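You operate a simulated robot arm through the tools that you are given. There is no shell and no other tool. Be economical: measure what you need, move in short steps, check, and stop when the job is done.

You are at the controls of a simulated robot arm. One attempt, no reset.

TASK
Top up the rice jar to about its line from the matching packet.
Fine: press the lid back on, stand the packet back and spill none. Set down upright: what you pick out.

The check looks at the end state, three seconds after you hand in, the way a careful person would. Anything else that was tipped, shoved, dropped, spilled or broken makes it a failure. Lids that push on must go on centred and level and be pressed home; caps that screw on are set level and turned clockwise until they are tight.

THE ROBOT
A 6-joint arm with a two-finger parallel gripper, fixed in place. Base frame: the origin is at the foot of the arm, x ahead of it, y to its left, z up; the work surface is at about z = 860. Readings come in mm, rad, newtons and seconds.
With the tool pointing down near the work surface it reaches from about 360 to 820 mm from the base axis. Its first joint turns from -2.897 to 2.897 rad. Payload 3.91 kg.
The TCP is the grasp point between the finger pads, 30 mm short of the fingertips. In the tool frame z runs along the fingers and y along their closing line. The gripper opens to 110 mm. The fingers are 20 mm wide and 10 mm thick; the gripper's body (48 by 112 mm) begins 55 mm behind the TCP.
Orientation is told as [roll, pitch, yaw] about the base's x, y, z axes, in that order, counted from this pose: with the fingers straight down and closing along the base's y, the tool's x points along the base's -x, its y along +y and its z along -z.

THE INTERFACE
- The arm moves only by the tool arm_command. Its argument "commands" is a list of rows, each a list of 7 numbers: the shift along the tool's x, y, z in units of 30 mm (1.0 is 30 mm), then the turn, a rotation vector about the tool's x, y, z in units of 6 degrees (1.0 is 6 degrees), then the finger opening in mm, from 0 to 110. In form: [[dx, dy, dz, rx, ry, rz, jaw], ...]. A call has 1 to 10 rows; each row shifts and turns the commanded pose from where the row before left it, along the tool's axes as they then stand. A call with a number of a shift or a turn outside -1 to 1 is refused whole. Each row takes 0.2 s and may step no farther than 50 mm and 0.15 rad from the row before; otherwise, or with a gripper value out of range, the whole call is refused. A pose out of reach is approached as far as the arm can. The call stops where the force on the tool passes 40 N (or 10 N more than at its start, if that is more) or the arm is blocked; 0.2 s more then pass. Each finger travels about 45 mm/s and halts on what it meets, pressing with about 39 N; the grip force reading is that of the motor and also rises with nothing between the fingers. The clock runs only during rows and for 0.2 s after the last one: add rows that do not move to give the fingers time. It gives the time, the measured TCP pose, the force on the tool (base axes), the opening and the grip force at its end, in the units of the frame above (readings bear some noise), with the torque about the TCP (base axes, N m) and any sound that the robot's microphone picked up.
- Cameras (640 x 400 px; columns grow to the right, rows downward): "scene" is fixed at [47.1, 488.2, 1624.3]; the picture's right is [-0.48, -0.87, 0.00], its down [-0.81, 0.45, -0.37] and it looks along [0.32, -0.18, -0.93] (base axes); focal length 214 px, centre (320, 200). "wrist" rides on the gripper at [77, 7, -114] in the tool frame; the picture's right is [-0.09, 1.00, 0.00], its down [-0.80, -0.07, -0.59] and it looks along [-0.59, -0.05, 0.80] (tool axes); focal length 270 px, centre (320, 200). There is no depth. A picture from a camera that has moved, and an enlarged one, comes with that camera's place and axes in the base frame and with its lens. The place of the scene camera against the robot may be out by one fixed shift of up to 25 mm in any direction.
- camera(camera): a new picture of that camera. No time passes.
- slide_trunk(by): slides the trunk up (or, below 0, down) by that many mm; the arm rides with it, the base frame stays. It gives what a move gives, with no picture.
- zoom(camera, box): a new picture of the part [left, top, right, bottom] of that camera's present view, enlarged. No time passes.
- sign_off(): hands the job in; it is judged then, once.

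Go step by step. Nothing tells you positions but the pictures and the camera data: compare them with the known pose of the tool, close in by small moves and look again before you grip or let go. The budget is 120 turns and 84 pictures, counting those below and the enlarged ones. Unless the task says otherwise, let go and move clear before handing in, and close with one line.

The tools are called after ">>>" as name(argument=value, ...) on one line, values as JSON. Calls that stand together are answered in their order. arm_command: Moves the arm, as the interface text tells. Its arguments: {"type":"object","properties":{"commands":{"type":"array","items":{"type":"array","items":{"type":"number"}}}},"required":["commands"]} The other tools are called the same way: slide_trunk (by) slides the trunk up or down; camera (camera) takes a picture; zoom (camera, box) takes an enlarged picture of a part of a camera's view; sign_off () hands the job in.

At the start:

```text
clock: 0.0
tcp_pos: [388.3, 336.2, 1258.6]
tool_rot: [0.001, 0.0, 0.0]
contact_force: [-0.5, -0.1, -0.2]
wrist_torque: [0.01, -0.02, -0.01]
width: 110.0
finger_force: 0.0
trunk travel left (down, up): [-500.0, 110.0]
```

scene: 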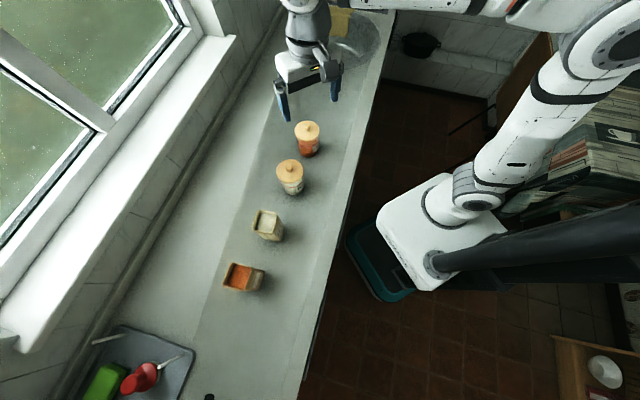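
wrist: 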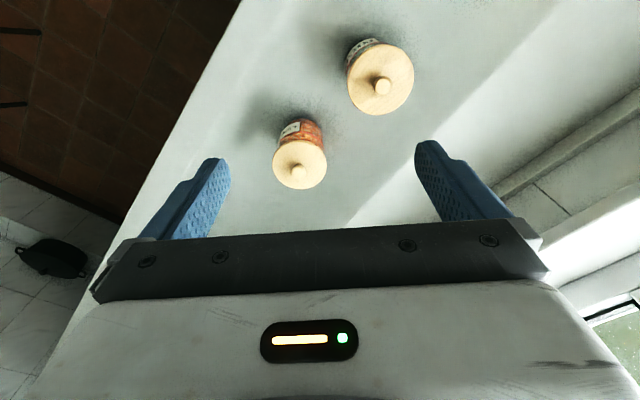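

I see two lidded jars (one with red contents, one pale) and two open packets (one pale, one red) in a row on the counter. I'll zoom in to identify the rice jar and the fill line.

>>> zoom(camera="scene", box=[210, 110, 350, 200])

>>> zoom(camera="scene", box=[200, 195, 320, 305])

>>> zoom(camera="wrist", box=[240, 20, 440, 200])

```text
4.44 times, centred on (280, 155) of scene
camera zoom: at [47.1, 488.2, 1624.3], right [-0.48, -0.87, 0.0], down [-0.81, 0.45, -0.37], along [0.32, -0.18, -0.93], focal length 953 px, centre (498, 400)
```

zoom: 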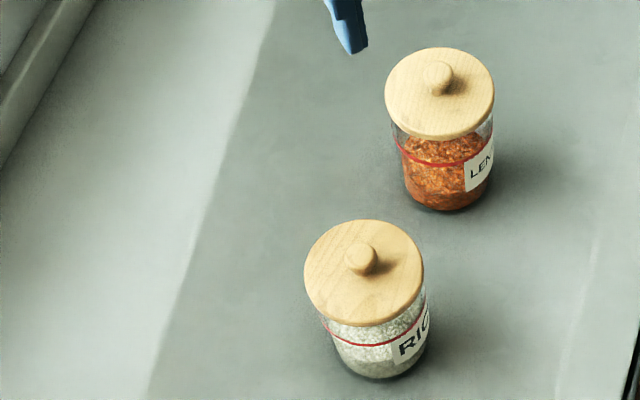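

```text
3.64 times, centred on (260, 250) of scene
camera zoom: at [47.1, 488.2, 1624.3], right [-0.48, -0.87, 0.0], down [-0.81, 0.45, -0.37], along [0.32, -0.18, -0.93], focal length 780 px, centre (538, 18)
```

zoom: 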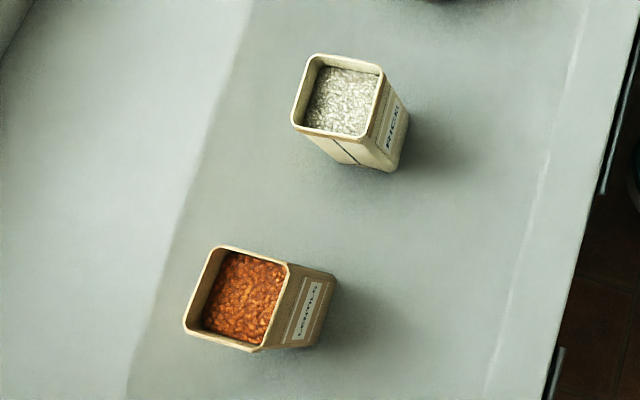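

```text
2.22 times, centred on (340, 110) of wrist
camera zoom: at [311.9, 342.2, 1371.6], right [0.09, 1.0, 0.0], down [0.8, -0.07, 0.59], along [0.59, -0.05, -0.8], focal length 601 px, centre (276, 400)
```

zoom: 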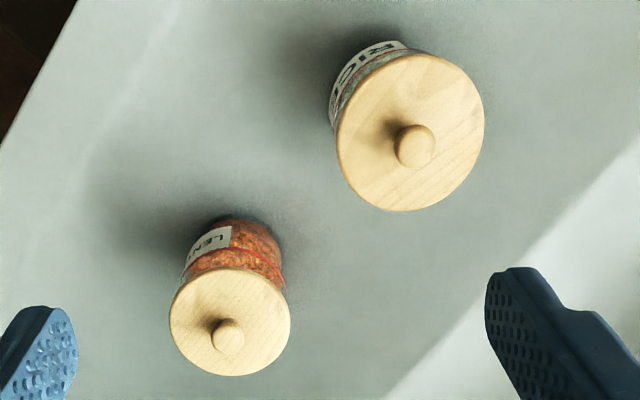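

The matching pair is the RICE jar (about x 408, y 419) and the RICE packet (about x 285, y 563). I'll move above the rice jar for a closer look.

>>> arm_command(commands=[[-0.127, 0.553, 0.85, 0, 0, 0, 110], [-0.127, 0.553, 0.85, 0, 0, 0, 110], [-0.127, 0.553, 0.85, 0, 0, 0, 110], [-0.127, 0.553, 0.85, 0, 0, 0, 110], [-0.127, 0.553, 0.85, 0, 0, 0, 110]])

>>> camera(camera="wrist")

>>> camera(camera="scene")

```text
clock: 1.2
tcp_pos: [409.5, 417.5, 1130.0]
tool_rot: [-0.001, 0.001, 0.0]
contact_force: [0.3, 0.5, -0.8]
wrist_torque: [-0.02, -0.01, -0.02]
width: 110.1
finger_force: 0.1
trunk travel left (down, up): [-500.0, 110.0]
```

```text
78 pictures are left
camera wrist: at [332.6, 424.5, 1242.7], right [0.09, 1.0, 0.0], down [0.8, -0.07, 0.59], along [0.59, -0.05, -0.8], focal length 270 px, centre (320, 200)
```

wrist: 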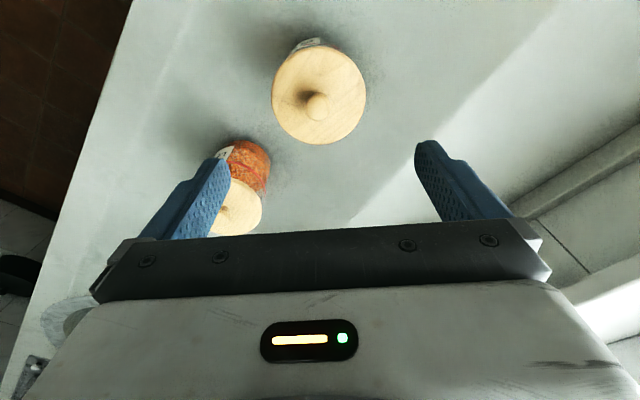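

```text
77 pictures are left
```

scene: 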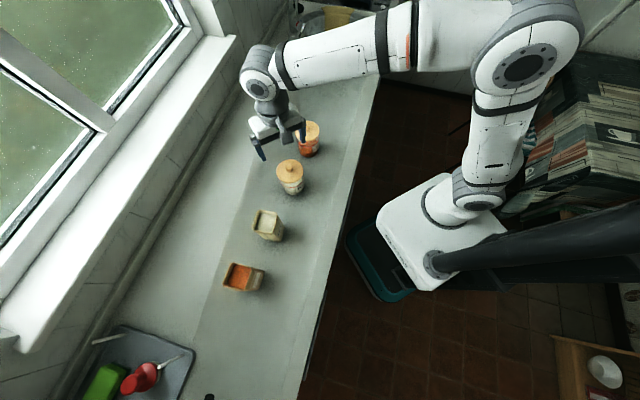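

The knob top comes out near (405, 416, 1007), with the lid surface around z = 977. I'm lowering the half-open fingers around the knob.

>>> arm_command(commands=[[0.08, -0.025, 0.9, 0, 0, 0, 60], [0.08, -0.025, 0.9, 0, 0, 0, 60], [0, 0, 0.9, 0, 0, 0, 60], [0, 0, 0.7, 0, 0, 0, 60], [0, 0, 0.0, 0, 0, 0, 60]])

>>> camera(camera="wrist")

>>> zoom(camera="scene", box=[220, 110, 360, 200])

```text
clock: 2.4
tcp_pos: [401.5, 417.9, 1027.0]
tool_rot: [0.001, 0.0, 0.001]
contact_force: [-0.1, 0.1, -0.1]
wrist_torque: [-0.01, 0.02, 0.0]
width: 59.8
finger_force: 0.1
trunk travel left (down, up): [-500.0, 110.0]
```

```text
76 pictures are left
camera wrist: at [324.5, 424.0, 1142.1], right [0.09, 1.0, 0.0], down [0.8, -0.07, 0.59], along [0.59, -0.05, -0.8], focal length 270 px, centre (320, 200)
```

wrist: 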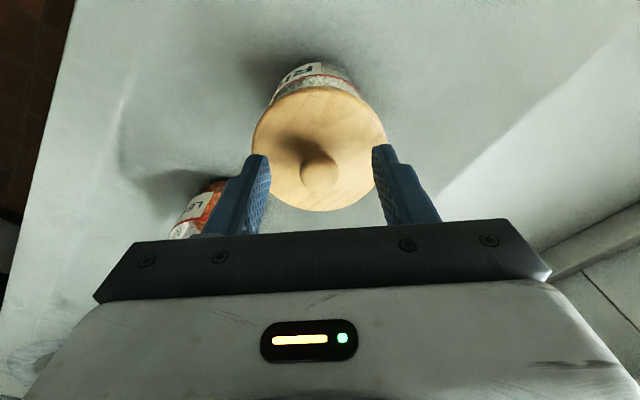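

```text
4.44 times, centred on (290, 155) of scene
camera zoom: at [47.1, 488.2, 1624.3], right [-0.48, -0.87, 0.0], down [-0.81, 0.45, -0.37], along [0.32, -0.18, -0.93], focal length 953 px, centre (453, 400)
```

zoom: 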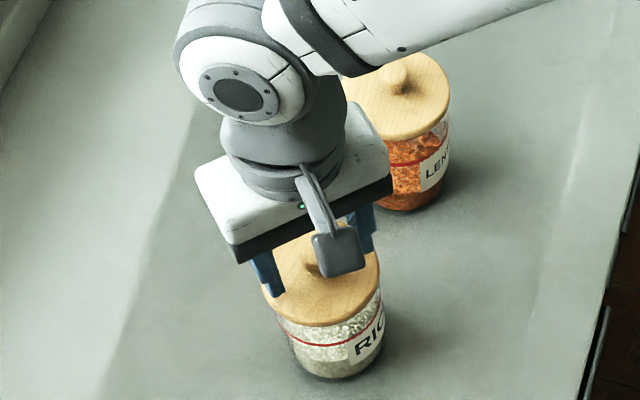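

Knob is centred between the fingers. Lowering 14 mm and closing.

>>> arm_command(commands=[[-0.03, 0, 0.47, 0, 0, 0, 60], [0, 0, 0, 0, 0, 0, 40], [0, 0, 0, 0, 0, 0, 20], [0, 0, 0, 0, 0, 0, 10], [0, 0, 0, 0, 0, 0, 5], [0, 0, 0, 0, 0, 0, 5]])

>>> camera(camera="wrist")

```text
clock: 3.8
tcp_pos: [403.0, 417.1, 1013.2]
tool_rot: [0.001, 0.0, 0.0]
contact_force: [1.0, -0.6, -0.7]
wrist_torque: [-0.02, -0.01, -0.01]
width: 22.1
finger_force: 39.2
trunk travel left (down, up): [-500.0, 110.0]
heard: snap
```

```text
74 pictures are left
camera wrist: at [326.9, 424.1, 1128.2], right [0.09, 1.0, 0.0], down [0.8, -0.07, 0.59], along [0.59, -0.05, -0.8], focal length 270 px, centre (320, 200)
```

wrist: 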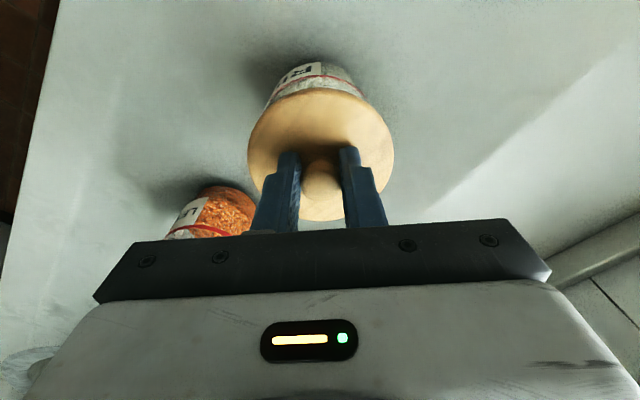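

The knob is gripped (22 mm wide). Pulling straight up in small steps.

>>> arm_command(commands=[[0, 0, -0.1, 0, 0, 0, 5], [0, 0, -0.1, 0, 0, 0, 5], [0, 0, -0.1, 0, 0, 0, 5], [0, 0, -0.1, 0, 0, 0, 5], [0, 0, -0.1, 0, 0, 0, 5]])

>>> zoom(camera="scene", box=[220, 110, 360, 200])

```text
clock: 5.0
tcp_pos: [404.3, 417.4, 1029.8]
tool_rot: [0.0, 0.001, 0.0]
contact_force: [-0.2, -0.5, -1.3]
wrist_torque: [0.03, 0.03, 0.02]
width: 22.0
finger_force: 38.8
trunk travel left (down, up): [-500.0, 110.0]
```

```text
4.44 times, centred on (290, 155) of scene
camera zoom: at [47.1, 488.2, 1624.3], right [-0.48, -0.87, 0.0], down [-0.81, 0.45, -0.37], along [0.32, -0.18, -0.93], focal length 953 px, centre (453, 400)
```

zoom: 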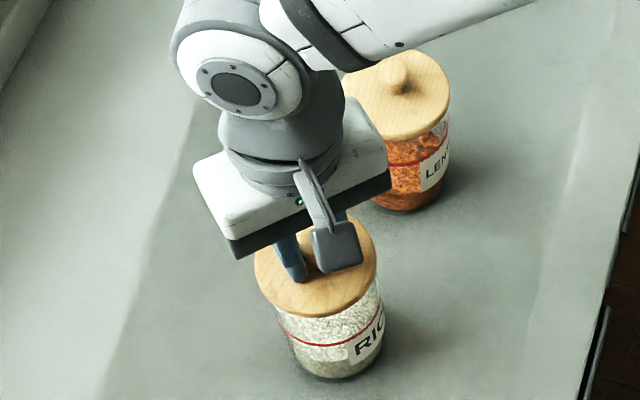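

The lid is off (about 1.3 N of weight on the tool). I'll lift it higher and carry it to a free spot at about (480, 500) on the window side.

>>> arm_command(commands=[[0, 0, -0.8, 0, 0, 0, 5], [0, 0, -0.8, 0, 0, 0, 5], [-0.63, 0.69, 0, 0, 0, 0, 5], [-0.63, 0.69, 0, 0, 0, 0, 5], [-0.63, 0.69, 0, 0, 0, 0, 5], [-0.63, 0.69, 0, 0, 0, 0, 5]])

>>> camera(camera="wrist")

>>> zoom(camera="scene", box=[220, 110, 360, 200])

```text
clock: 6.4
tcp_pos: [481.3, 502.4, 1075.0]
tool_rot: [0.001, -0.001, -0.001]
contact_force: [0.1, 0.3, -0.4]
wrist_torque: [-0.04, -0.01, -0.01]
width: 22.1
finger_force: 38.7
trunk travel left (down, up): [-500.0, 110.0]
```

```text
72 pictures are left
camera wrist: at [404.6, 507.8, 1190.1], right [0.09, 1.0, 0.0], down [0.8, -0.07, 0.59], along [0.59, -0.05, -0.8], focal length 270 px, centre (320, 200)
```

wrist: 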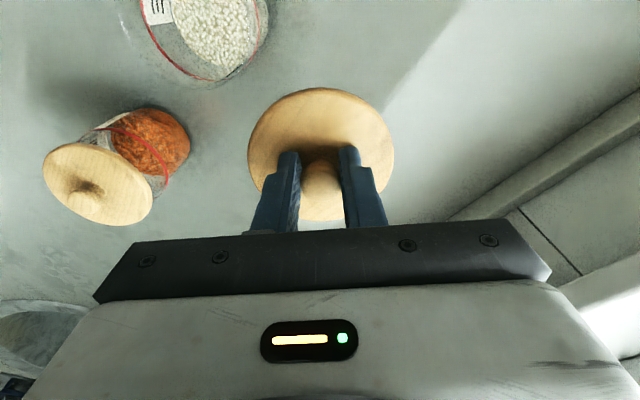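

```text
4.44 times, centred on (290, 155) of scene
camera zoom: at [47.1, 488.2, 1624.3], right [-0.48, -0.87, 0.0], down [-0.81, 0.45, -0.37], along [0.32, -0.18, -0.93], focal length 953 px, centre (453, 400)
```

zoom: 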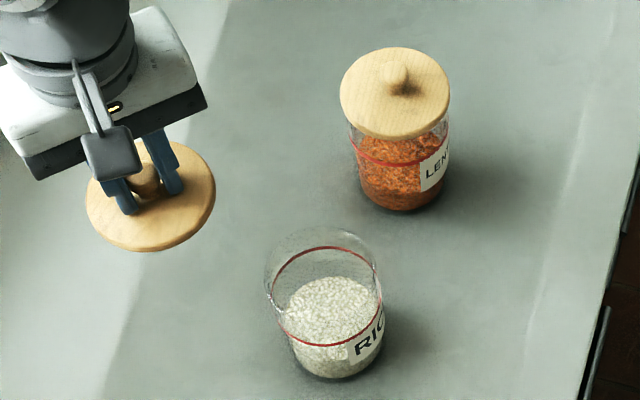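

The lid is in hand, and the open jar shows rice well below its red line. I'm lowering the lid toward the counter.

>>> arm_command(commands=[[0, 0, 0.95, 0, 0, 0, 5], [0, 0, 0.95, 0, 0, 0, 5], [0, 0, 0.95, 0, 0, 0, 5], [0, 0, 0.95, 0, 0, 0, 5], [0, 0, 0.6, 0, 0, 0, 5], [0, 0, 0.0, 0, 0, 0, 5]])

>>> arm_command(commands=[[0, 0, 0.1, 0, 0, 0, 5], [0, 0, 0.1, 0, 0, 0, 5], [0, 0, 0.1, 0, 0, 0, 5], [0, 0, 0.1, 0, 0, 0, 5], [0, 0, 0.1, 0, 0, 0, 5], [0, 0, 0.1, 0, 0, 0, 5], [0, 0, 0.1, 0, 0, 0, 5], [0, 0, 0.1, 0, 0, 0, 5]])

>>> zoom(camera="scene", box=[200, 110, 340, 200])

```text
clock: 7.8
tcp_pos: [481.4, 500.8, 945.7]
tool_rot: [-0.001, 0.001, 0.001]
contact_force: [0.8, 0.1, -0.4]
wrist_torque: [-0.02, -0.01, 0.0]
width: 22.0
finger_force: 39.3
trunk travel left (down, up): [-500.0, 110.0]
```

```text
clock: 9.6
tcp_pos: [479.2, 499.8, 920.7]
tool_rot: [0.0, 0.001, -0.001]
contact_force: [0.1, 0.6, -0.4]
wrist_torque: [0.0, -0.03, 0.0]
width: 21.9
finger_force: 39.1
trunk travel left (down, up): [-500.0, 110.0]
```

```text
4.44 times, centred on (270, 155) of scene
camera zoom: at [47.1, 488.2, 1624.3], right [-0.48, -0.87, 0.0], down [-0.81, 0.45, -0.37], along [0.32, -0.18, -0.93], focal length 953 px, centre (542, 400)
```

zoom: 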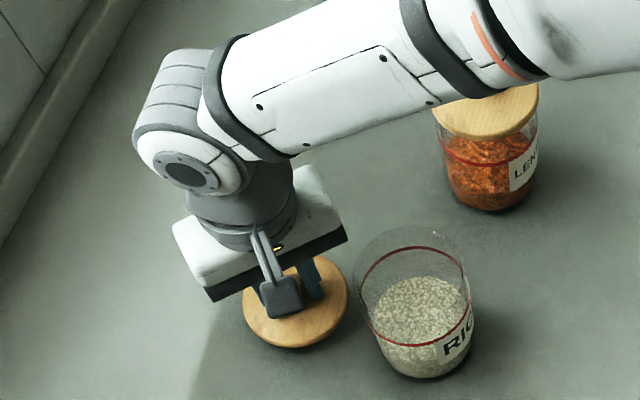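

Not yet in contact; continuing in 2 mm steps.

>>> arm_command(commands=[[0, 0, 0.07, 0, 0, 0, 5], [0, 0, 0.07, 0, 0, 0, 5], [0, 0, 0.07, 0, 0, 0, 5], [0, 0, 0.07, 0, 0, 0, 5], [0, 0, 0.07, 0, 0, 0, 5]])

```text
clock: 10.8
tcp_pos: [479.2, 499.3, 910.2]
tool_rot: [-0.001, 0.0, 0.001]
contact_force: [-1.2, -0.2, -1.2]
wrist_torque: [0.05, 0.0, -0.03]
width: 21.8
finger_force: 39.3
trunk travel left (down, up): [-500.0, 110.0]
```

>>> arm_command(commands=[[0, 0, 0.07, 0, 0, 0, 5], [0, 0, 0.07, 0, 0, 0, 5], [0, 0, 0.07, 0, 0, 0, 5]])

>>> camera(camera="wrist")

```text
clock: 11.6
tcp_pos: [478.9, 500.7, 905.5]
tool_rot: [0.004, -0.002, 0.001]
contact_force: [-1.7, 2.3, 14.5]
wrist_torque: [-0.1, 0.27, -0.08]
width: 22.0
finger_force: 38.8
trunk travel left (down, up): [-500.0, 110.0]
```

```text
69 pictures are left
camera wrist: at [402.3, 506.2, 1020.4], right [0.09, 1.0, 0.0], down [0.8, -0.07, 0.6], along [0.59, -0.05, -0.8], focal length 270 px, centre (320, 200)
```

wrist: 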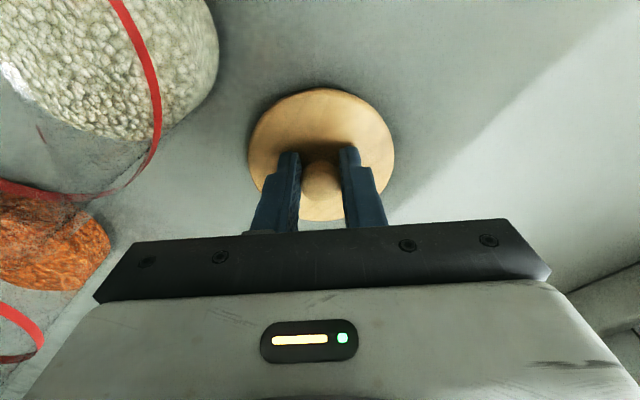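

The lid is resting on the counter at (479, 500), with TCP z at about 906. I'll ease the pressure, release and rise.

>>> arm_command(commands=[[0, 0, -0.05, 0, 0, 0, 22], [0, 0, 0, 0, 0, 0, 40], [0, 0, 0, 0, 0, 0, 50], [0, 0, -0.5, 0, 0, 0, 60], [0, 0, -1, 0, 0, 0, 60], [0, 0, -1, 0, 0, 0, 60], [0, 0, -1, 0, 0, 0, 60], [0, 0, -1, 0, 0, 0, 60], [0, 0, -1, 0, 0, 0, 60]])

>>> camera(camera="wrist")

```text
clock: 13.6
tcp_pos: [478.3, 501.2, 1071.0]
tool_rot: [0.0, -0.001, 0.001]
contact_force: [-0.7, -0.4, -0.2]
wrist_torque: [-0.01, 0.02, 0.01]
width: 59.9
finger_force: 0.0
trunk travel left (down, up): [-500.0, 110.0]
```

```text
68 pictures are left
camera wrist: at [402.3, 507.5, 1184.8], right [0.09, 1.0, 0.0], down [0.8, -0.07, 0.59], along [0.59, -0.05, -0.8], focal length 270 px, centre (320, 200)
```

wrist: 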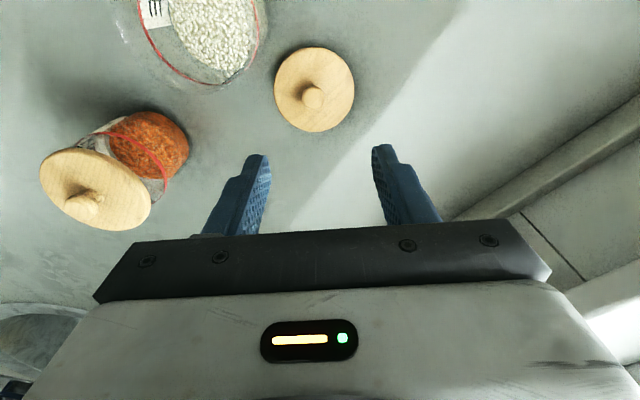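

The lid sits flat. Next I'll move above the rice packet to measure it.

>>> arm_command(commands=[[0.87, 0.28, -0.43, 0, 0, 0, 110], [0.87, 0.28, -0.43, 0, 0, 0, 110], [0.87, 0.28, -0.43, 0, 0, 0, 110], [0.87, 0.28, -0.43, 0, 0, 0, 110], [0.87, 0.28, -0.43, 0, 0, 0, 110], [0.87, 0.28, -0.43, 0, 0, 0, 110], [0.87, 0.28, -0.43, 0, 0, 0, 110]])

>>> camera(camera="wrist")

>>> camera(camera="scene")

```text
clock: 15.2
tcp_pos: [294.8, 558.3, 1160.8]
tool_rot: [0.0, -0.002, 0.0]
contact_force: [-0.2, 0.5, 0.4]
wrist_torque: [-0.03, 0.01, 0.01]
width: 110.0
finger_force: 0.2
trunk travel left (down, up): [-500.0, 110.0]
```

```text
67 pictures are left
camera wrist: at [218.6, 565.3, 1275.3], right [0.09, 1.0, 0.0], down [0.8, -0.07, 0.59], along [0.59, -0.05, -0.8], focal length 270 px, centre (320, 200)
```

wrist: 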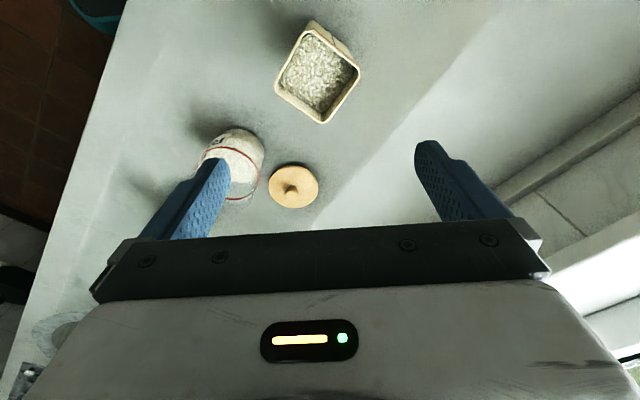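

```text
66 pictures are left
```

scene: 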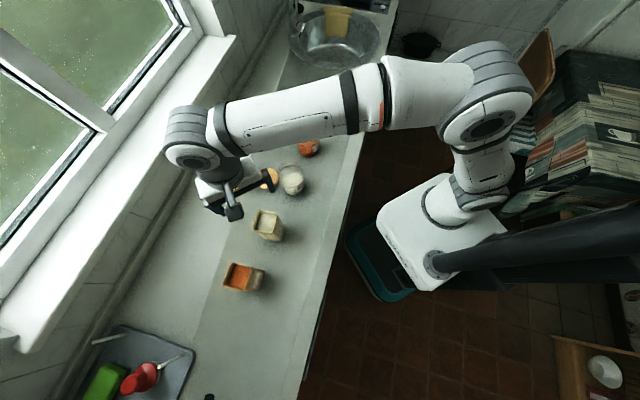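

>>> zoom(camera="wrist", box=[250, 10, 390, 130])

```text
3.33 times, centred on (320, 70) of wrist
camera zoom: at [218.6, 565.3, 1275.3], right [0.09, 1.0, 0.0], down [0.8, -0.07, 0.59], along [0.59, -0.05, -0.8], focal length 901 px, centre (320, 633)
```

zoom: 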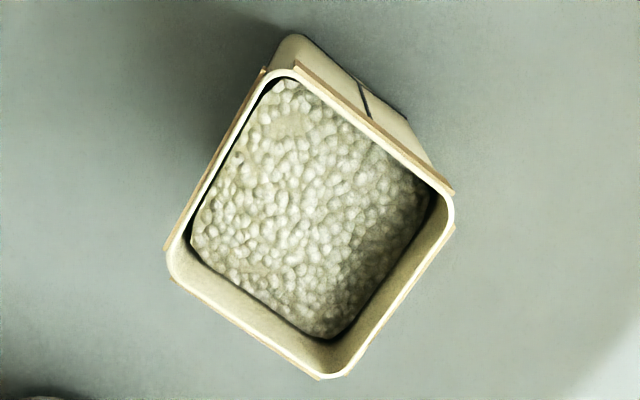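

The packet is about 62 mm square, centred near (283, 557), with faces rotated 52°. I'll back off toward the base, yaw 52° and pitch so the fingers point outward and 30° down. That allows a side grip with a clean side pour.

>>> arm_command(commands=[[0.633, -0.69, 0.25, 0, 0, 0, 110], [0.633, -0.69, 0.25, 0, 0, 0, 110], [0.633, -0.69, 0.25, 0, 0, 0, 110], [0.633, -0.69, 0.25, 0, 0, 0, 110]])

>>> arm_command(commands=[[0, 0, 0, 0, 0, -0.963, 110], [0, 0, 0, 0, 0, -0.963, 110], [0, 0, 0, 0, 0, -0.963, 110], [0, 0, 0, 0, 0, -0.963, 110], [0, 0, 0, 0, 0, -0.963, 110], [0, 0, 0, 0, 0, -0.963, 110], [0, 0, 0, 0, 0, -0.963, 110], [0, 0, 0, 0, 0, -0.963, 110], [0, 0, 0, 0, 0, -0.963, 110]])

>>> arm_command(commands=[[0, 0, 0, 0, -1, 0, 110], [0, 0, 0, 0, -1, 0, 110], [0, 0, 0, 0, -1, 0, 110], [0, 0, 0, 0, -1, 0, 110], [0, 0, 0, 0, -1, 0, 110], [0, 0, 0, 0, -1, 0, 110], [0, 0, 0, 0, -1, 0, 110], [0, 0, 0, 0, -1, 0, 110], [0, 0, 0, 0, -1, 0, 110], [0, 0, 0, 0, -1, 0, 110]])

>>> camera(camera="wrist")

>>> camera(camera="scene")

```text
clock: 16.2
tcp_pos: [222.0, 475.9, 1130.5]
tool_rot: [0.002, 0.001, -0.001]
contact_force: [0.5, -0.4, 0.4]
wrist_torque: [0.03, 0.0, 0.0]
width: 110.0
finger_force: 0.1
trunk travel left (down, up): [-500.0, 110.0]
```

```text
clock: 18.2
tcp_pos: [219.4, 476.5, 1130.9]
tool_rot: [0.0, 0.0, 0.91]
contact_force: [-0.5, 0.3, 0.2]
wrist_torque: [-0.02, -0.03, -0.04]
width: 110.1
finger_force: 0.0
trunk travel left (down, up): [-500.0, 110.0]
```

```text
clock: 20.4
tcp_pos: [219.6, 476.3, 1130.6]
tool_rot: [0.0, -1.047, 0.907]
contact_force: [1.0, 0.1, 0.3]
wrist_torque: [0.02, -0.01, 0.01]
width: 110.0
finger_force: 0.0
trunk travel left (down, up): [-500.0, 110.0]
```

```text
64 pictures are left
camera wrist: at [129.8, 371.7, 1121.4], right [-0.76, 0.65, 0.08], down [-0.01, -0.13, 0.99], along [0.65, 0.75, 0.11], focal length 270 px, centre (320, 200)
```

wrist: 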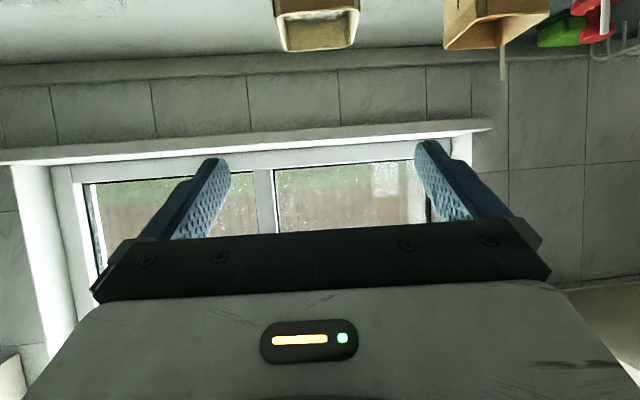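

```text
63 pictures are left
```

scene: 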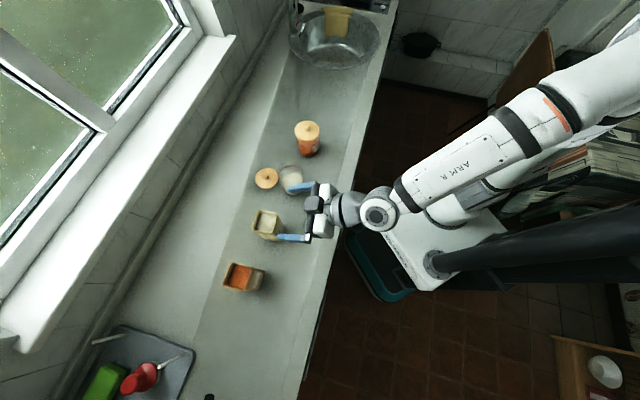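

The arm reached the side-grip orientation easily. Lowering 120 mm to view the packet from the front.

>>> arm_command(commands=[[0.866, 0, 0.5, 0, 0, 0, 110], [0.866, 0, 0.5, 0, 0, 0, 110], [0.866, 0, 0.5, 0, 0, 0, 110], [0.866, 0, 0.5, 0, 0, 0, 110]])

>>> camera(camera="wrist")

>>> zoom(camera="scene", box=[220, 160, 380, 260])

```text
clock: 21.4
tcp_pos: [221.2, 476.6, 1011.2]
tool_rot: [0.002, -1.046, 0.907]
contact_force: [0.0, -0.1, 0.6]
wrist_torque: [-0.04, -0.01, 0.02]
width: 110.2
finger_force: 0.1
trunk travel left (down, up): [-500.0, 110.0]
```

```text
62 pictures are left
camera wrist: at [131.2, 371.3, 1000.5], right [-0.76, 0.65, 0.08], down [-0.01, -0.13, 0.99], along [0.65, 0.75, 0.11], focal length 270 px, centre (320, 200)
```

wrist: 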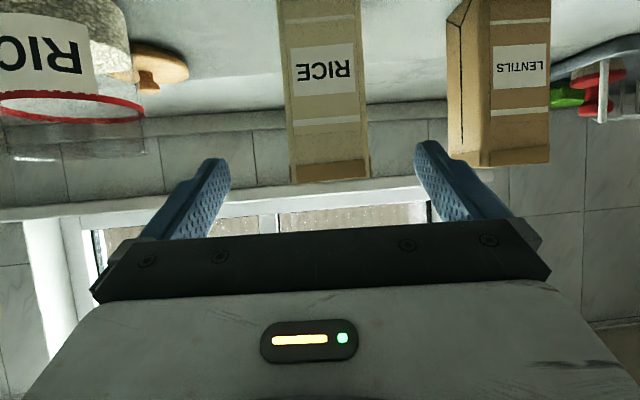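

```text
4.00 times, centred on (300, 210) of scene
camera zoom: at [47.1, 488.2, 1624.3], right [-0.48, -0.87, 0.0], down [-0.81, 0.45, -0.37], along [0.32, -0.18, -0.93], focal length 858 px, centre (400, 160)
```

zoom: 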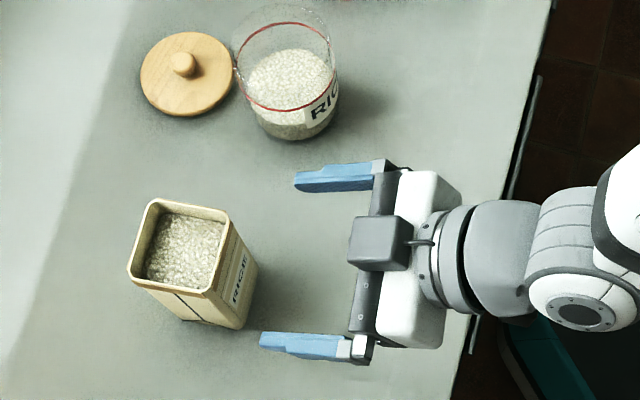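

From this view the packet's top is at z of about 1009, so it is roughly 57 × 57 × 149 mm and centred at about (278, 557). I'm approaching partway along the tool axis and will check again.

>>> arm_command(commands=[[-0.08, 0.053, 0.7, 0, 0, 0, 110], [-0.08, 0.053, 0.7, 0, 0, 0, 110], [-0.08, 0.053, 0.7, 0, 0, 0, 110], [0, 0, 0, 0, 0, 0, 110]])

>>> camera(camera="wrist")

>>> zoom(camera="scene", box=[220, 180, 350, 261])

```text
clock: 22.4
tcp_pos: [252.6, 525.0, 985.8]
tool_rot: [0.001, -1.047, 0.909]
contact_force: [-0.7, -0.4, 0.4]
wrist_torque: [-0.01, -0.01, 0.0]
width: 109.9
finger_force: 0.1
trunk travel left (down, up): [-500.0, 110.0]
```

```text
60 pictures are left
camera wrist: at [162.6, 420.0, 976.2], right [-0.76, 0.65, 0.08], down [-0.01, -0.13, 0.99], along [0.65, 0.75, 0.11], focal length 270 px, centre (320, 200)
```

wrist: 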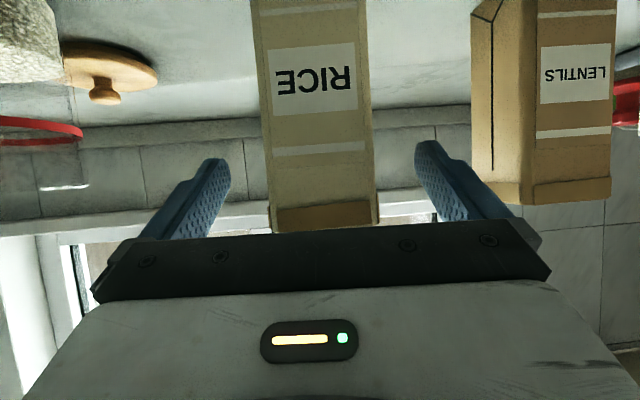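

```text
4.92 times, centred on (285, 220) of scene
camera zoom: at [47.1, 488.2, 1624.3], right [-0.48, -0.87, 0.0], down [-0.81, 0.45, -0.37], along [0.32, -0.18, -0.93], focal length 1056 px, centre (492, 99)
```

zoom: 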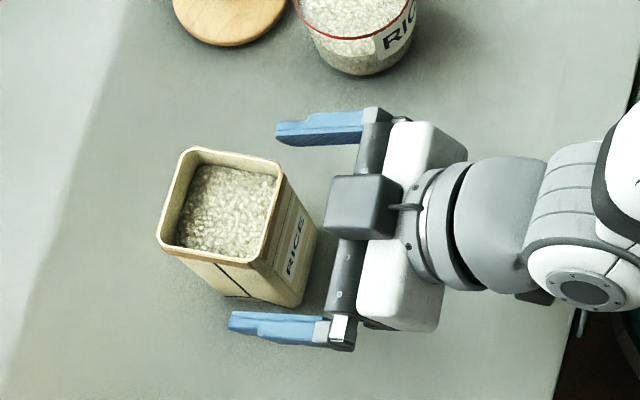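

The packet is well centred between the fingers. Moving the final 44 mm along the tool axis and closing gently.

>>> arm_command(commands=[[0, 0, 0.73, 0, 0, 0, 110], [0, 0, 0.73, 0, 0, 0, 110], [0, 0, 0, 0, 0, 0, 90], [0, 0, 0, 0, 0, 0, 80], [0, 0, 0, 0, 0, 0, 70]])

>>> camera(camera="wrist")

>>> zoom(camera="scene", box=[220, 180, 350, 261])

```text
clock: 23.6
tcp_pos: [275.5, 553.8, 963.5]
tool_rot: [0.0, -1.047, 0.908]
contact_force: [-0.5, -0.8, -0.1]
wrist_torque: [0.0, -0.04, -0.04]
width: 70.1
finger_force: 0.0
trunk travel left (down, up): [-500.0, 110.0]
```

```text
58 pictures are left
camera wrist: at [185.2, 449.4, 954.0], right [-0.76, 0.65, 0.08], down [-0.01, -0.13, 0.99], along [0.65, 0.75, 0.11], focal length 270 px, centre (320, 200)
```

wrist: 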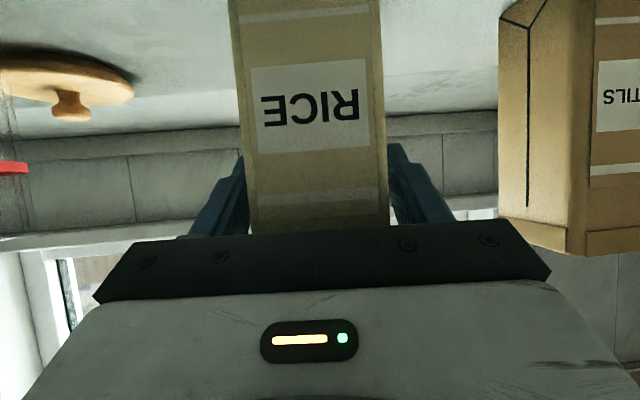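

```text
4.92 times, centred on (285, 220) of scene
camera zoom: at [47.1, 488.2, 1624.3], right [-0.48, -0.87, 0.0], down [-0.81, 0.45, -0.37], along [0.32, -0.18, -0.93], focal length 1056 px, centre (492, 99)
```

zoom: 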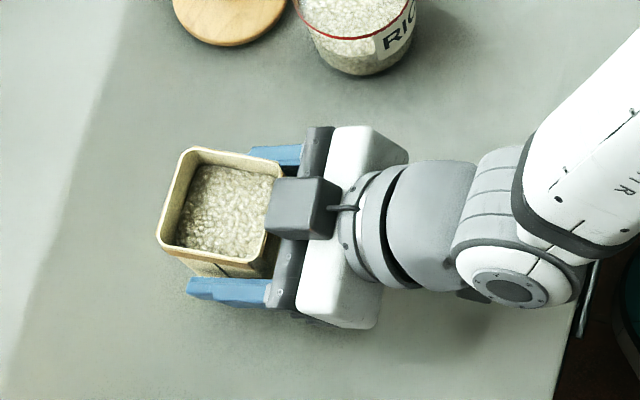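

The fingers straddle the packet evenly. Closing to grip.

>>> arm_command(commands=[[0, 0, 0, 0, 0, 0, 62], [0, 0, 0, 0, 0, 0, 56], [0, 0, 0, 0, 0, 0, 50], [0, 0, 0, 0, 0, 0, 45]])

```text
clock: 24.6
tcp_pos: [276.1, 554.2, 965.5]
tool_rot: [0.001, -1.047, 0.908]
contact_force: [1.5, 0.1, 1.2]
wrist_torque: [-0.03, 0.01, -0.03]
width: 62.2
finger_force: 38.8
trunk travel left (down, up): [-500.0, 110.0]
```

Gripped at 62 mm width. Lifting straight up slowly.

>>> arm_command(commands=[[-0.2, 0, -0.115, 0, 0, 0, 45], [-0.3, 0, -0.173, 0, 0, 0, 45], [-0.4, 0, -0.231, 0, 0, 0, 45], [-0.4, 0, -0.231, 0, 0, 0, 45], [0, 0, 0, 0, 0, 0, 45]])

>>> camera(camera="wrist")

>>> zoom(camera="scene", box=[220, 150, 350, 231])

```text
clock: 25.8
tcp_pos: [275.2, 553.9, 1008.8]
tool_rot: [-0.002, -1.046, 0.91]
contact_force: [0.6, -0.9, -2.6]
wrist_torque: [0.01, 0.0, 0.03]
width: 62.1
finger_force: 39.0
trunk travel left (down, up): [-500.0, 110.0]
```

```text
56 pictures are left
camera wrist: at [185.7, 449.4, 999.0], right [-0.76, 0.65, 0.08], down [-0.01, -0.13, 0.99], along [0.65, 0.75, 0.11], focal length 270 px, centre (320, 200)
```

wrist: 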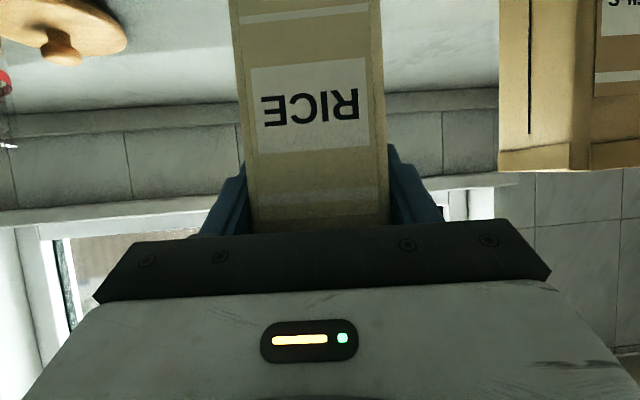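

```text
4.92 times, centred on (285, 190) of scene
camera zoom: at [47.1, 488.2, 1624.3], right [-0.48, -0.87, 0.0], down [-0.81, 0.45, -0.37], along [0.32, -0.18, -0.93], focal length 1056 px, centre (492, 247)
```

zoom: 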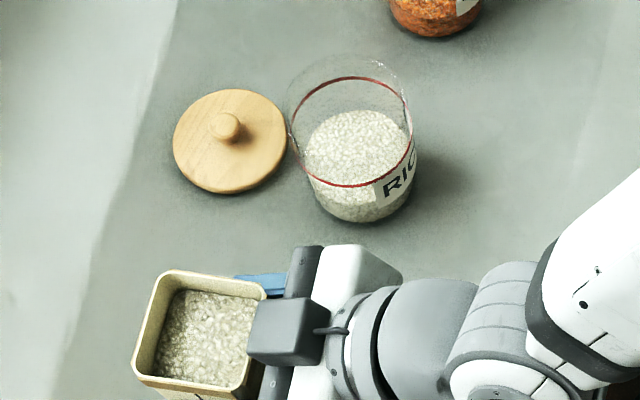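

The packet is free of the counter and weighs about 2.6 N; the lip is 45 mm above the TCP. Next I raise it, yaw −20° and bring it upright to a staging spot beside the jar.

>>> arm_command(commands=[[-0.296, 0, -0.171, 0.722, 0, 0.417, 45], [-0.296, 0, -0.171, 0.722, 0, 0.417, 45], [-0.296, 0, -0.171, 0.722, 0, 0.417, 45], [-0.296, 0, -0.171, 0.722, 0, 0.417, 45], [0.206, -0.818, -0.357, 0, 0, 0, 45], [0.206, -0.818, -0.357, 0, 0, 0, 45], [0.206, -0.818, -0.357, 0, 0, 0, 45], [0.206, -0.818, -0.357, 0, 0, 0, 45], [0, 0, 0, 0, 0, 0, 45]])

>>> zoom(camera="scene", box=[220, 130, 364, 220])

```text
clock: 27.8
tcp_pos: [285.7, 444.1, 1048.2]
tool_rot: [0.0, -1.047, 0.559]
contact_force: [-0.2, -1.1, -3.5]
wrist_torque: [0.01, 0.02, -0.05]
width: 62.1
finger_force: 39.3
trunk travel left (down, up): [-500.0, 110.0]
```

```text
4.44 times, centred on (292, 175) of scene
camera zoom: at [47.1, 488.2, 1624.3], right [-0.48, -0.87, 0.0], down [-0.81, 0.45, -0.37], along [0.32, -0.18, -0.93], focal length 953 px, centre (444, 311)
```

zoom: 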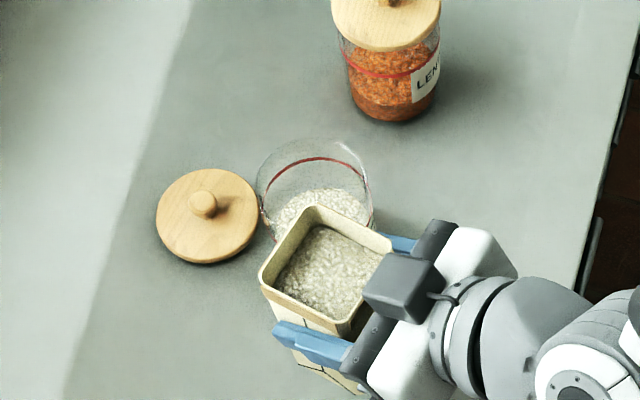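

Staged beside the jar. I'll raise so the whole packet clears the rim, then bring the pouring corner over the jar.

>>> arm_command(commands=[[-0.577, 0, -0.333, 0, 0, 0, 45], [-0.577, 0, -0.333, 0, 0, 0, 45], [0, 0, 0, 0, 0, 0, 45], [-0.275, -0.55, 0.476, 0, 0, 0, 45], [-0.275, -0.55, 0.476, 0, 0, 0, 45], [-0.275, -0.55, 0.476, 0, 0, 0, 45], [0, 0, 0, 0, 0, 0, 45]])

>>> arm_command(commands=[[-0.0709, 0.0885, -0.1432, -0.2946, 0.5892, 0.5103, 45], [-0.0709, 0.0885, -0.1432, -0.2946, 0.5892, 0.5103, 45], [-0.0709, 0.0885, -0.1432, -0.2946, 0.5892, 0.5103, 45], [-0.0709, 0.0885, -0.1432, -0.2946, 0.5892, 0.5103, 45], [0, 0, 0, 0, 0, 0, 45]])

>>> zoom(camera="scene", box=[220, 110, 364, 200])

>>> camera(camera="wrist")

```text
clock: 29.4
tcp_pos: [354.2, 429.8, 1090.3]
tool_rot: [0.0, -1.048, 0.56]
contact_force: [-0.3, -0.7, -3.1]
wrist_torque: [-0.02, 0.04, 0.0]
width: 61.7
finger_force: 39.1
trunk travel left (down, up): [-500.0, 110.0]
```

```text
clock: 30.6
tcp_pos: [341.0, 433.6, 1106.8]
tool_rot: [0.343, -0.764, 0.288]
contact_force: [0.5, 0.3, -2.9]
wrist_torque: [0.01, -0.01, 0.01]
width: 61.8
finger_force: 38.5
trunk travel left (down, up): [-500.0, 110.0]
```

```text
4.44 times, centred on (292, 155) of scene
camera zoom: at [47.1, 488.2, 1624.3], right [-0.48, -0.87, 0.0], down [-0.81, 0.45, -0.37], along [0.32, -0.18, -0.93], focal length 953 px, centre (444, 400)
```

zoom: 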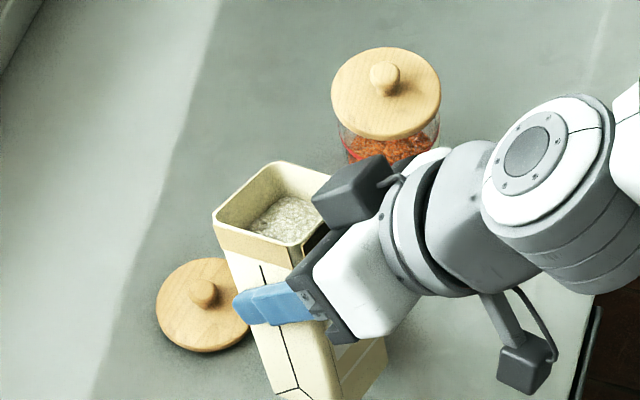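

```text
52 pictures are left
camera wrist: at [224.1, 365.3, 1133.5], right [-0.43, 0.85, 0.3], down [0.27, -0.2, 0.94], along [0.86, 0.48, -0.15], focal length 270 px, centre (320, 200)
```

wrist: 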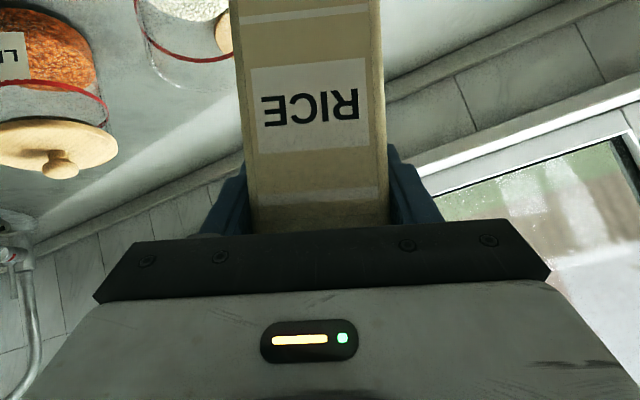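

At 20° tilt the lip corner is about (396, 421, 1134), over the jar, with no flow yet. Tilting on to 40°.

>>> arm_command(commands=[[-0.0709, 0.0885, -0.1432, -0.2946, 0.5892, 0.5103, 45], [-0.0709, 0.0885, -0.1432, -0.2946, 0.5892, 0.5103, 45], [0, 0, 0, 0, 0, 0, 45], [-0.0709, 0.0885, -0.1432, -0.2946, 0.5892, 0.5103, 45], [-0.0709, 0.0885, -0.1432, -0.2946, 0.5892, 0.5103, 45], [0, 0, 0, 0, 0, 0, 45]])

>>> zoom(camera="scene", box=[220, 110, 364, 200])

```text
clock: 32.0
tcp_pos: [334.8, 434.1, 1129.2]
tool_rot: [0.529, -0.449, 0.18]
contact_force: [0.8, 0.0, -3.4]
wrist_torque: [-0.06, -0.06, 0.03]
width: 62.0
finger_force: 38.4
trunk travel left (down, up): [-500.0, 110.0]
```

```text
4.44 times, centred on (292, 155) of scene
camera zoom: at [47.1, 488.2, 1624.3], right [-0.48, -0.87, 0.0], down [-0.81, 0.45, -0.37], along [0.32, -0.18, -0.93], focal length 953 px, centre (444, 400)
```

zoom: 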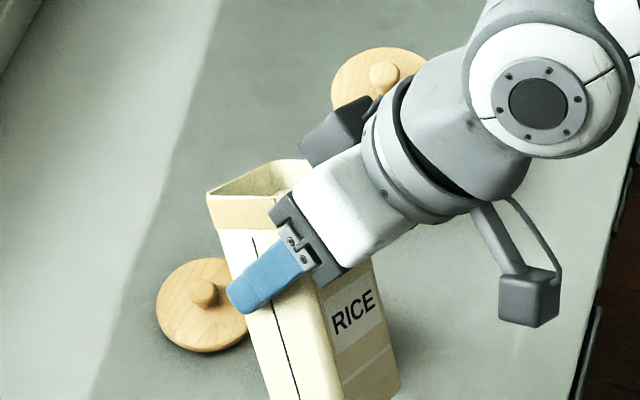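

Still no flow at 40°. Lowering 80 mm so the lip is at about 1055, then I'll tilt onward.

>>> arm_command(commands=[[0.436, -0.4545, 0.7766, 0, 0, 0, 45], [0.436, -0.4545, 0.7766, 0, 0, 0, 45], [0.291, -0.303, 0.518, 0, 0, 0, 45], [0, 0, 0, 0, 0, 0, 45]])

>>> arm_command(commands=[[-0.0709, 0.0885, -0.1432, -0.2946, 0.5892, 0.5103, 45], [0, 0, 0, 0, 0, 0, 45], [-0.0709, 0.0885, -0.1432, -0.2946, 0.5892, 0.5103, 45], [0, 0, 0, 0, 0, 0, 45]])

>>> camera(camera="scene")

>>> zoom(camera="scene", box=[220, 110, 364, 200])

```text
clock: 33.0
tcp_pos: [335.8, 433.1, 1050.8]
tool_rot: [0.529, -0.45, 0.177]
contact_force: [-0.4, -0.2, -3.3]
wrist_torque: [-0.06, -0.07, -0.01]
width: 62.2
finger_force: 39.5
trunk travel left (down, up): [-500.0, 110.0]
```

```text
clock: 34.0
tcp_pos: [334.4, 433.7, 1059.0]
tool_rot: [0.601, -0.287, 0.152]
contact_force: [-0.2, 0.2, -3.8]
wrist_torque: [-0.02, -0.1, 0.02]
width: 61.9
finger_force: 38.8
trunk travel left (down, up): [-500.0, 110.0]
```

```text
50 pictures are left
```

scene: 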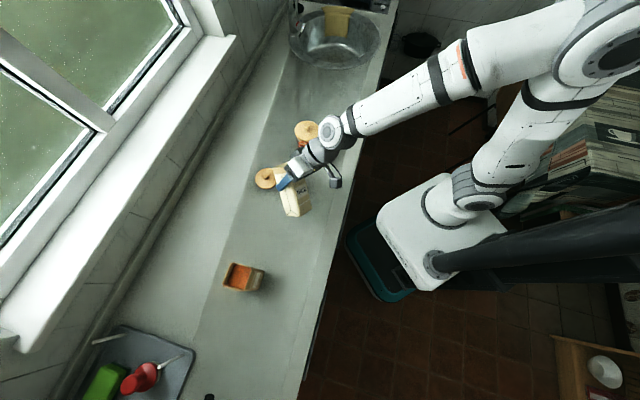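

```text
4.44 times, centred on (292, 155) of scene
camera zoom: at [47.1, 488.2, 1624.3], right [-0.48, -0.87, 0.0], down [-0.81, 0.45, -0.37], along [0.32, -0.18, -0.93], focal length 953 px, centre (444, 400)
```

zoom: 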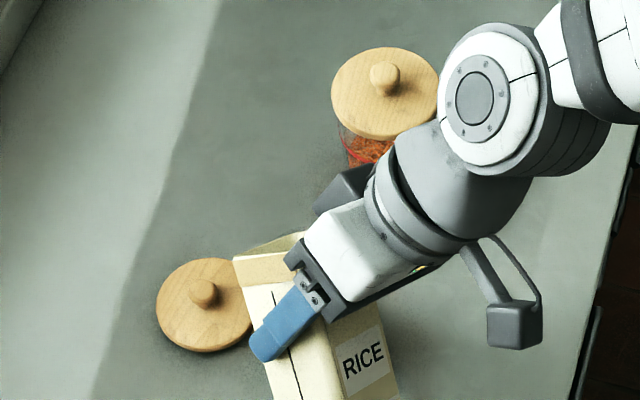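

No flow visible at 50°, though the packet hides the jar from the scene camera. I'll lower 20 mm, continue tilting in 5° steps with pauses, and use the wrist camera.

>>> arm_command(commands=[[0.19, -0.361, 0.527, 0, 0, 0, 45], [-0.0709, 0.0885, -0.1432, -0.2946, 0.5892, 0.5103, 45], [0, 0, 0, 0, 0, 0, 45], [0, 0, 0, 0, 0, 0, 45]])

>>> camera(camera="wrist")

>>> zoom(camera="scene", box=[240, 140, 336, 200])

```text
clock: 35.0
tcp_pos: [336.7, 435.4, 1043.5]
tool_rot: [0.634, -0.208, 0.146]
contact_force: [-0.3, 0.9, -3.8]
wrist_torque: [-0.06, -0.11, -0.03]
width: 62.0
finger_force: 39.2
trunk travel left (down, up): [-500.0, 110.0]
```

```text
48 pictures are left
camera wrist: at [251.6, 359.5, 1122.4], right [-0.15, 0.79, 0.59], down [0.75, -0.3, 0.59], along [0.65, 0.53, -0.54], focal length 270 px, centre (320, 200)
```

wrist: 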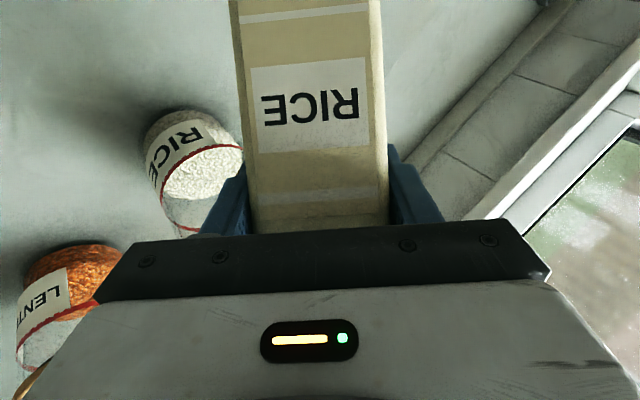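

```text
6.67 times, centred on (288, 170) of scene
camera zoom: at [47.1, 488.2, 1624.3], right [-0.48, -0.87, 0.0], down [-0.81, 0.45, -0.37], along [0.32, -0.18, -0.93], focal length 1430 px, centre (533, 400)
```

zoom: 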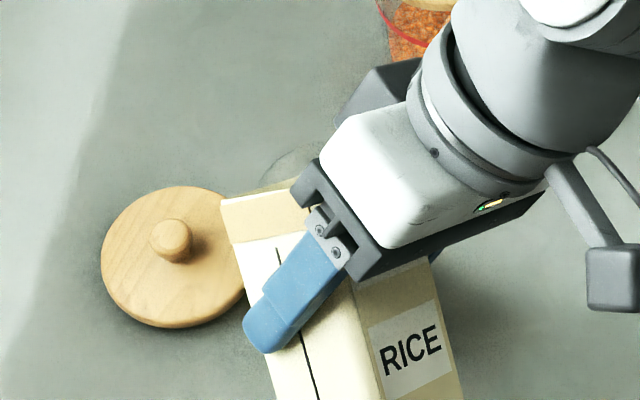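

The wrist camera has a clear side view of the jar's rice level and line, which is ideal for monitoring. Tilting on to 65°.

>>> arm_command(commands=[[-0.0709, 0.0885, -0.1432, -0.2946, 0.5892, 0.5103, 45], [0, 0, 0, 0, 0, 0, 45], [0, 0, 0, 0, 0, 0, 45]])

>>> zoom(camera="wrist", box=[120, 80, 280, 240])

```text
clock: 35.8
tcp_pos: [336.0, 435.9, 1049.9]
tool_rot: [0.665, -0.125, 0.14]
contact_force: [0.2, -0.8, -4.8]
wrist_torque: [-0.01, -0.11, 0.01]
width: 61.9
finger_force: 39.0
trunk travel left (down, up): [-500.0, 110.0]
```

```text
2.50 times, centred on (200, 160) of wrist
camera zoom: at [259.3, 357.7, 1133.1], right [-0.1, 0.78, 0.62], down [0.79, -0.32, 0.52], along [0.6, 0.54, -0.59], focal length 676 px, centre (620, 300)
```

zoom: 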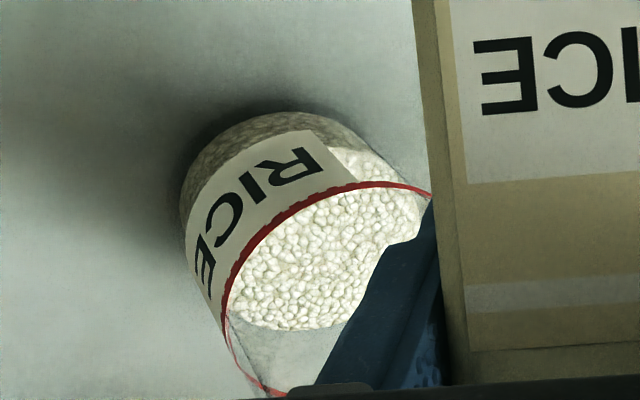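

>>> arm_command(commands=[[-0.0709, 0.0885, -0.1432, -0.2946, 0.5892, 0.5103, 45], [0, 0, 0, 0, 0, 0, 45], [0, 0, 0, 0, 0, 0, 45], [0, 0, 0, 0, 0, 0, 45]])

>>> zoom(camera="wrist", box=[120, 80, 280, 240])

```text
clock: 36.8
tcp_pos: [339.5, 434.8, 1055.6]
tool_rot: [0.697, -0.044, 0.135]
contact_force: [0.7, -1.1, -3.5]
wrist_torque: [-0.02, -0.1, -0.04]
width: 62.0
finger_force: 38.9
trunk travel left (down, up): [-500.0, 110.0]
```

```text
2.50 times, centred on (200, 160) of wrist
camera zoom: at [268.5, 355.3, 1142.9], right [-0.05, 0.77, 0.64], down [0.83, -0.33, 0.45], along [0.55, 0.56, -0.62], focal length 676 px, centre (620, 300)
```

zoom: 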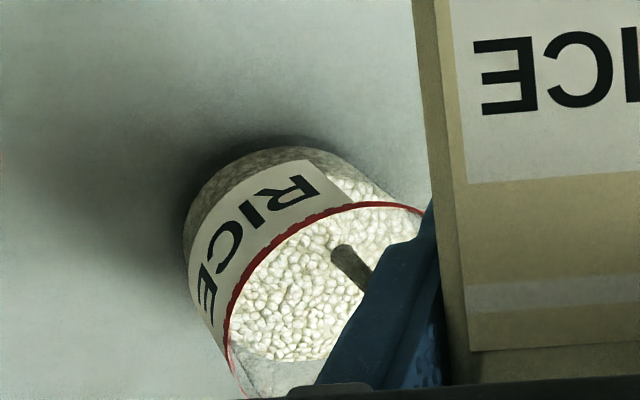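

A stream has begun and lands at about (395, 421) inside the jar. Holding this angle and watching the level.

>>> arm_command(commands=[[0, 0, 0, 0, 0, 0, 45], [0, 0, 0, 0, 0, 0, 45], [0, 0, 0, 0, 0, 0, 45]])

>>> zoom(camera="wrist", box=[120, 80, 280, 240])

```text
clock: 37.6
tcp_pos: [340.0, 434.8, 1053.9]
tool_rot: [0.696, -0.047, 0.137]
contact_force: [0.6, -0.2, -3.3]
wrist_torque: [-0.01, -0.07, -0.01]
width: 62.0
finger_force: 39.0
trunk travel left (down, up): [-500.0, 110.0]
```

```text
2.50 times, centred on (200, 160) of wrist
camera zoom: at [268.4, 355.3, 1142.9], right [-0.05, 0.77, 0.64], down [0.83, -0.33, 0.45], along [0.55, 0.56, -0.62], focal length 676 px, centre (620, 300)
```

zoom: 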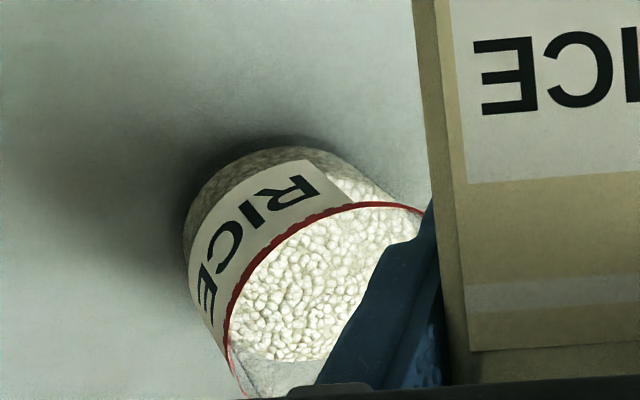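

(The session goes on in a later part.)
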